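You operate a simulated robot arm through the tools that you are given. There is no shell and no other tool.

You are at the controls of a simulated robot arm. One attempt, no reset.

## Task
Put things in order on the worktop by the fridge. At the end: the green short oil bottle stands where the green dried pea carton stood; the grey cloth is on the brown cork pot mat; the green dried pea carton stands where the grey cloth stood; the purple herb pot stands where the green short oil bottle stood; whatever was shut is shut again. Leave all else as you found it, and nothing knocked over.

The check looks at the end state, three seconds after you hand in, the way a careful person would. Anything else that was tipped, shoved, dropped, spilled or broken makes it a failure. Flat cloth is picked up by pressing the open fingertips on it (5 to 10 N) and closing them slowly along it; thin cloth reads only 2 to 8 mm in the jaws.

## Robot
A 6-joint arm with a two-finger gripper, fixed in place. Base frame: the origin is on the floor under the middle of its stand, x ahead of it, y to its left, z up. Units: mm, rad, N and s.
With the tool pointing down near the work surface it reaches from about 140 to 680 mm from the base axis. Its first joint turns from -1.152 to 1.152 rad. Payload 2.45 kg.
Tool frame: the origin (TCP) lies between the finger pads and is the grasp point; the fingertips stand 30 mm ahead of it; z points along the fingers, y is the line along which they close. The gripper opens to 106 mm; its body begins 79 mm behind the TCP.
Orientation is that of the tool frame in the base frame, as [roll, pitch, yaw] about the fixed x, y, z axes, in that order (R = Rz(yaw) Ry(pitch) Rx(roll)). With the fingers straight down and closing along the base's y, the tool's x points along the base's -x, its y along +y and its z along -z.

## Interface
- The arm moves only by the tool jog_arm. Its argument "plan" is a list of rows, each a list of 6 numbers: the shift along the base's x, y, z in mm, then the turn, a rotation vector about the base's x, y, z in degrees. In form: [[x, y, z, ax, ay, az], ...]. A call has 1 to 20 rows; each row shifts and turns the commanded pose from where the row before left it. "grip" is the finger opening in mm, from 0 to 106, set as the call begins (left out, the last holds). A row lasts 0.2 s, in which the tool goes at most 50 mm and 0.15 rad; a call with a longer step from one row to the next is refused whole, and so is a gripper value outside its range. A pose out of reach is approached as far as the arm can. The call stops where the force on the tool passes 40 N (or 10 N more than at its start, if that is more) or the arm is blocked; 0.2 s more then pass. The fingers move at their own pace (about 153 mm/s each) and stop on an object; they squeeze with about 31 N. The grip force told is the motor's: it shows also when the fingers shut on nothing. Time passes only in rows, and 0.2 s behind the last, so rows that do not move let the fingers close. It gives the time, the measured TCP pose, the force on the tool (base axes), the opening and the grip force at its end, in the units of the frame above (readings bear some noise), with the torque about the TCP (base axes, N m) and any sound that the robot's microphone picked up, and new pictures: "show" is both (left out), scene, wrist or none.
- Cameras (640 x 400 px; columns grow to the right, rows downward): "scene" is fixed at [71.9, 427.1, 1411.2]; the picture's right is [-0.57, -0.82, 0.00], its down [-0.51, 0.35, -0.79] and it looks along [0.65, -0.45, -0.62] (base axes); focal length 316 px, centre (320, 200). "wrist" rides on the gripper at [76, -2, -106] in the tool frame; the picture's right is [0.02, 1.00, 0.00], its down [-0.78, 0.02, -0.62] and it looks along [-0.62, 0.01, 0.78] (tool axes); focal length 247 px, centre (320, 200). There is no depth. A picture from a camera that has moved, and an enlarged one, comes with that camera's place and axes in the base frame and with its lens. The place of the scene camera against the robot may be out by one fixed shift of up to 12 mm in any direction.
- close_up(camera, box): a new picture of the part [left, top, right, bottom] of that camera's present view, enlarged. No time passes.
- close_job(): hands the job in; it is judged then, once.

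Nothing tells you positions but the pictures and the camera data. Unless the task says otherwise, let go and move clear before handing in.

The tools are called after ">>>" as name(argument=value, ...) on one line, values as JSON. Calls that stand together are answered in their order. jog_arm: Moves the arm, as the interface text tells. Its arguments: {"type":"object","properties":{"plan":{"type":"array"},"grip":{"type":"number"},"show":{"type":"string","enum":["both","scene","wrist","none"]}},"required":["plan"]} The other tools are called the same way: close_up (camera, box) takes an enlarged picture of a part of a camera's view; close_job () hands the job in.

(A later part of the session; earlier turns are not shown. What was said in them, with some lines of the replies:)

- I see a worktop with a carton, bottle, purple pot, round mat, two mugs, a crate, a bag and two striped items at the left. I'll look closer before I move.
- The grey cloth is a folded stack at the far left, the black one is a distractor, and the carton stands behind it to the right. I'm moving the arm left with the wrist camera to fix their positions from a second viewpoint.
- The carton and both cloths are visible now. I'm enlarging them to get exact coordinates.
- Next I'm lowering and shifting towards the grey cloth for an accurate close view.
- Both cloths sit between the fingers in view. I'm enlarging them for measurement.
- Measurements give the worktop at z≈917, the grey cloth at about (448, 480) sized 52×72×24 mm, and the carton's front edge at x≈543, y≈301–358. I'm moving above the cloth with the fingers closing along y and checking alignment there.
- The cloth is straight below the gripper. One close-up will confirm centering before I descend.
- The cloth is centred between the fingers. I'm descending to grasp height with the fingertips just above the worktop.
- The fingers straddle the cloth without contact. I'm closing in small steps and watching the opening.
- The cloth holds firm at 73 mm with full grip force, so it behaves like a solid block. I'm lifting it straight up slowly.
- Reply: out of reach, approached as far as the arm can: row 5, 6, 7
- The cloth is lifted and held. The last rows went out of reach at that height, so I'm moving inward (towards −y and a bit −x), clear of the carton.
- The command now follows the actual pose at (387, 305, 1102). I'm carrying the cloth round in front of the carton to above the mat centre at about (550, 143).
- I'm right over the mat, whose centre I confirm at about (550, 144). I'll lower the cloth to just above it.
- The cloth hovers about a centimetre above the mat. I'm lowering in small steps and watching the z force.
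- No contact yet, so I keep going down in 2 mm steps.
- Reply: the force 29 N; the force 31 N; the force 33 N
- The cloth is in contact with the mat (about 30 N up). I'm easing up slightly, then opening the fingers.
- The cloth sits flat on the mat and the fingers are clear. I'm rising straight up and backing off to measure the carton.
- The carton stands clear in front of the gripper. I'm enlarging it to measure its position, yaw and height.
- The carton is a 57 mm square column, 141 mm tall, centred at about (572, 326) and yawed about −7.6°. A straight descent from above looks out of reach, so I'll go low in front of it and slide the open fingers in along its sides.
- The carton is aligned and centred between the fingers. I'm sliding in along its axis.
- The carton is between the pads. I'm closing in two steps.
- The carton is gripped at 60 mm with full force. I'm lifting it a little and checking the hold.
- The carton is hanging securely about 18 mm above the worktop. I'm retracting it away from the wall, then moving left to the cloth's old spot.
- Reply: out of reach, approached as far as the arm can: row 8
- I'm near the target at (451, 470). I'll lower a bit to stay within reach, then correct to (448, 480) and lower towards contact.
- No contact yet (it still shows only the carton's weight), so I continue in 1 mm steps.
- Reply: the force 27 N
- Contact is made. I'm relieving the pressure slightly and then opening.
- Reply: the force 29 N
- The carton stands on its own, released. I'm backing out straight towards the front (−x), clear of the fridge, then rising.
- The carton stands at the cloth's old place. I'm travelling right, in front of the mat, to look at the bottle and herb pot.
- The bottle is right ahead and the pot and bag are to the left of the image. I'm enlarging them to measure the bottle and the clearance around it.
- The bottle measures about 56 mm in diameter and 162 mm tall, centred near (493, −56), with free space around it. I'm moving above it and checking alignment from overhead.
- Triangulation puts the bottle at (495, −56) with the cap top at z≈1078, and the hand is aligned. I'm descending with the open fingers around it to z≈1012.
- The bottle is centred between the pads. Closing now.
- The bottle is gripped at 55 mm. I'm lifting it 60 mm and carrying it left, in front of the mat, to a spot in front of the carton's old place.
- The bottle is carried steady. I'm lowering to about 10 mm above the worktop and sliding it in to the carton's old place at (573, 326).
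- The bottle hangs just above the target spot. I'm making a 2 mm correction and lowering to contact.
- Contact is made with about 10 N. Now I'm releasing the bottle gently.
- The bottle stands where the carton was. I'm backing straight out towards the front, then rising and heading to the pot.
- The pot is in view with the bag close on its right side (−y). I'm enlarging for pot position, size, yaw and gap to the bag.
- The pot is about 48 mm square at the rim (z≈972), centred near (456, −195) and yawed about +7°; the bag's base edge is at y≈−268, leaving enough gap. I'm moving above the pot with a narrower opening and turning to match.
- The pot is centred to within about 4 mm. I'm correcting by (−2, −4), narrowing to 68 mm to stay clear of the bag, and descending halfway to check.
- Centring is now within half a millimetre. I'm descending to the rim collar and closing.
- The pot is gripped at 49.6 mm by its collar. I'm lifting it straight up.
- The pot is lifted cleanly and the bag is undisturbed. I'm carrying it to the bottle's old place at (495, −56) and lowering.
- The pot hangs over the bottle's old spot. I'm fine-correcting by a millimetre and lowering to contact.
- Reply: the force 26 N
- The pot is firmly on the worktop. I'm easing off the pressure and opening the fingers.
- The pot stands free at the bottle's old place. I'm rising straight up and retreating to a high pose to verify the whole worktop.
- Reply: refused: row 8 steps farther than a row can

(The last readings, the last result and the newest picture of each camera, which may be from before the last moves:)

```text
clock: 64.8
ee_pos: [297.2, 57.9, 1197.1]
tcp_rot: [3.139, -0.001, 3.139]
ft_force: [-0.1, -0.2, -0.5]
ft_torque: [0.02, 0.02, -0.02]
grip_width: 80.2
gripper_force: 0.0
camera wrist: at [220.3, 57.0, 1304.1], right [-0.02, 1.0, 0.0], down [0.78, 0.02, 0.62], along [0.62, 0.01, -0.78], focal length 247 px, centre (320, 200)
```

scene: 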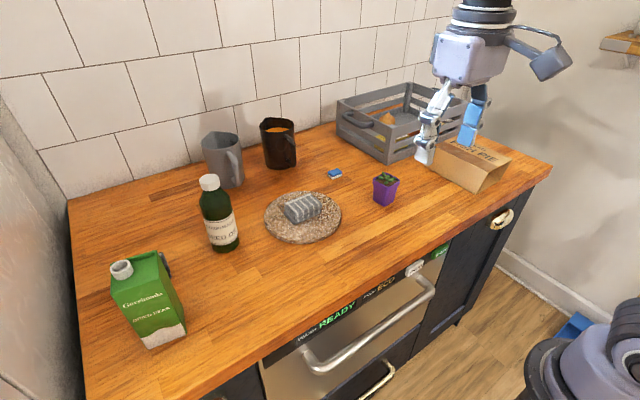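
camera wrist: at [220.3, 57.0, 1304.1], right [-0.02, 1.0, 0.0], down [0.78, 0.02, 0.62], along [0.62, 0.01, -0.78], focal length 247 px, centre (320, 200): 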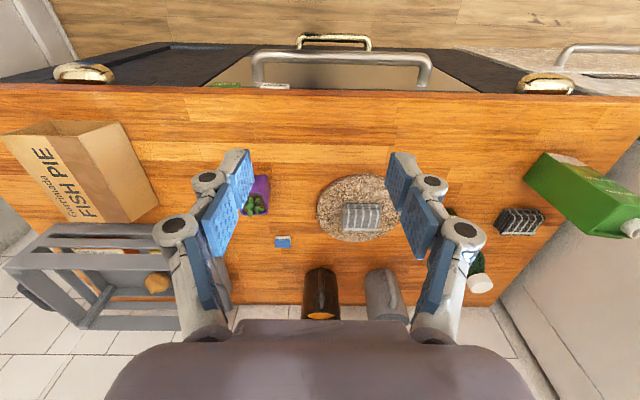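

All four items look in place from here. I'll take one more wrist view from the left to verify carton, bottle and black cloth before handing in.

>>> jog_arm(plan=[[0, 45, 2, 0, 0, 0], [0, 45, 2, 0, 0, 0], [0, 45, 2, 0, 0, 0], [0, 45, 0, 0, 0, 0], [0, 45, 0, 0, 0, 0], [0, 10, 0, 0, 0, 0], [0, 0, 0, 0, 0, 0]], show="both")

>>> close_up(camera="wrist", box=[280, 120, 480, 300])

>>> close_up(camera="scene", box=[320, 70, 560, 230])

```text
clock: 66.4
ee_pos: [293.3, 296.0, 1204.3]
tcp_rot: [-3.141, 0.0, 3.139]
ft_force: [0.1, 0.6, -0.4]
ft_torque: [0.01, 0.04, -0.01]
grip_width: 79.8
gripper_force: 0.1
camera wrist: at [217.6, 295.0, 1311.9], right [-0.02, 1.0, 0.0], down [0.78, 0.02, 0.62], along [0.62, 0.01, -0.78], focal length 247 px, centre (320, 200)
```

scene: 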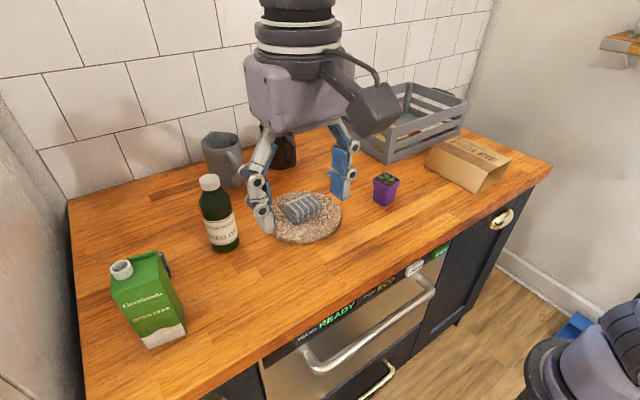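
wrist: 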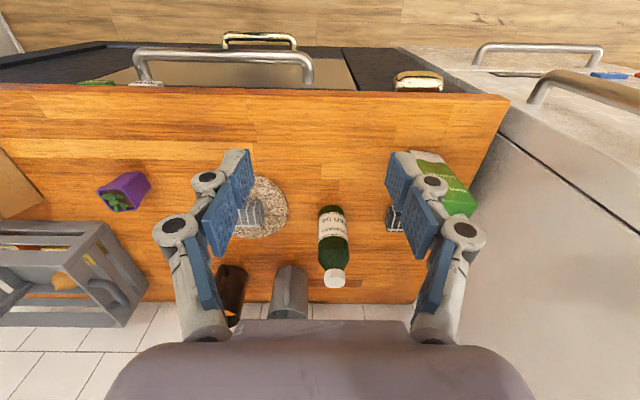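

```text
2.22 times, centred on (380, 210) of wrist
camera zoom: at [217.6, 295.0, 1311.9], right [-0.02, 1.0, 0.0], down [0.78, 0.02, 0.62], along [0.62, 0.01, -0.78], focal length 549 px, centre (187, 178)
```

zoom: 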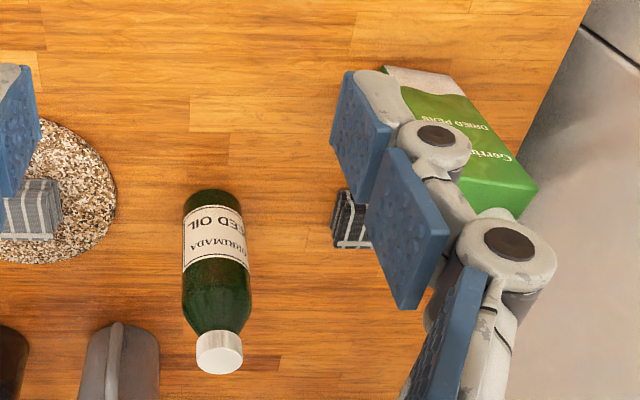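

```text
2.50 times, centred on (440, 150) of scene
camera zoom: at [71.9, 427.1, 1411.2], right [-0.57, -0.82, 0.0], down [-0.51, 0.35, -0.79], along [0.65, -0.45, -0.62], focal length 789 px, centre (20, 325)
```

zoom: 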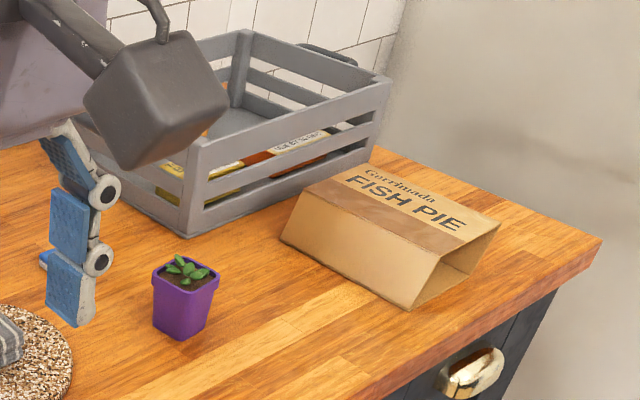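

The bottle stands at about (573, 325), the carton at (449, 480), the cloth is centred on the mat and the pot is at (495, −56). Everything is upright, the rest is undisturbed, nothing was opened and the arm is clear, so I'm handing in.

>>> close_job()

```text
The job is handed in.
```

I moved all four items to where you asked and handed the job in. In the last pictures everything stands upright and nothing else on the worktop looks disturbed.

| Item | Now stands | Position, x, y (mm) | Check |
|---|---|---|---|
| Grey cloth | On the cork mat | (550, 145), mat centre about (552, 144) | Flat on the mat |
| Green dried pea carton | Where the cloth was | (449, 480), cloth was at (448, 480) | Confirmed by wrist camera after release |
| Green oil bottle | Where the carton was | (573, 325), carton was at (573, 326) | Confirmed by wrist camera after release |
| Purple herb pot | Where the bottle was | About (495, −56), bottle was at (495, −56) | Position from the arm's reading at release; pictures show it upright |

I kept each object's own turn rather than squaring it up, so the carton and pot sit about 7° off the worktop lines, as before. Nothing was opened, so nothing needed shutting. The arm was up and clear at hand-in.
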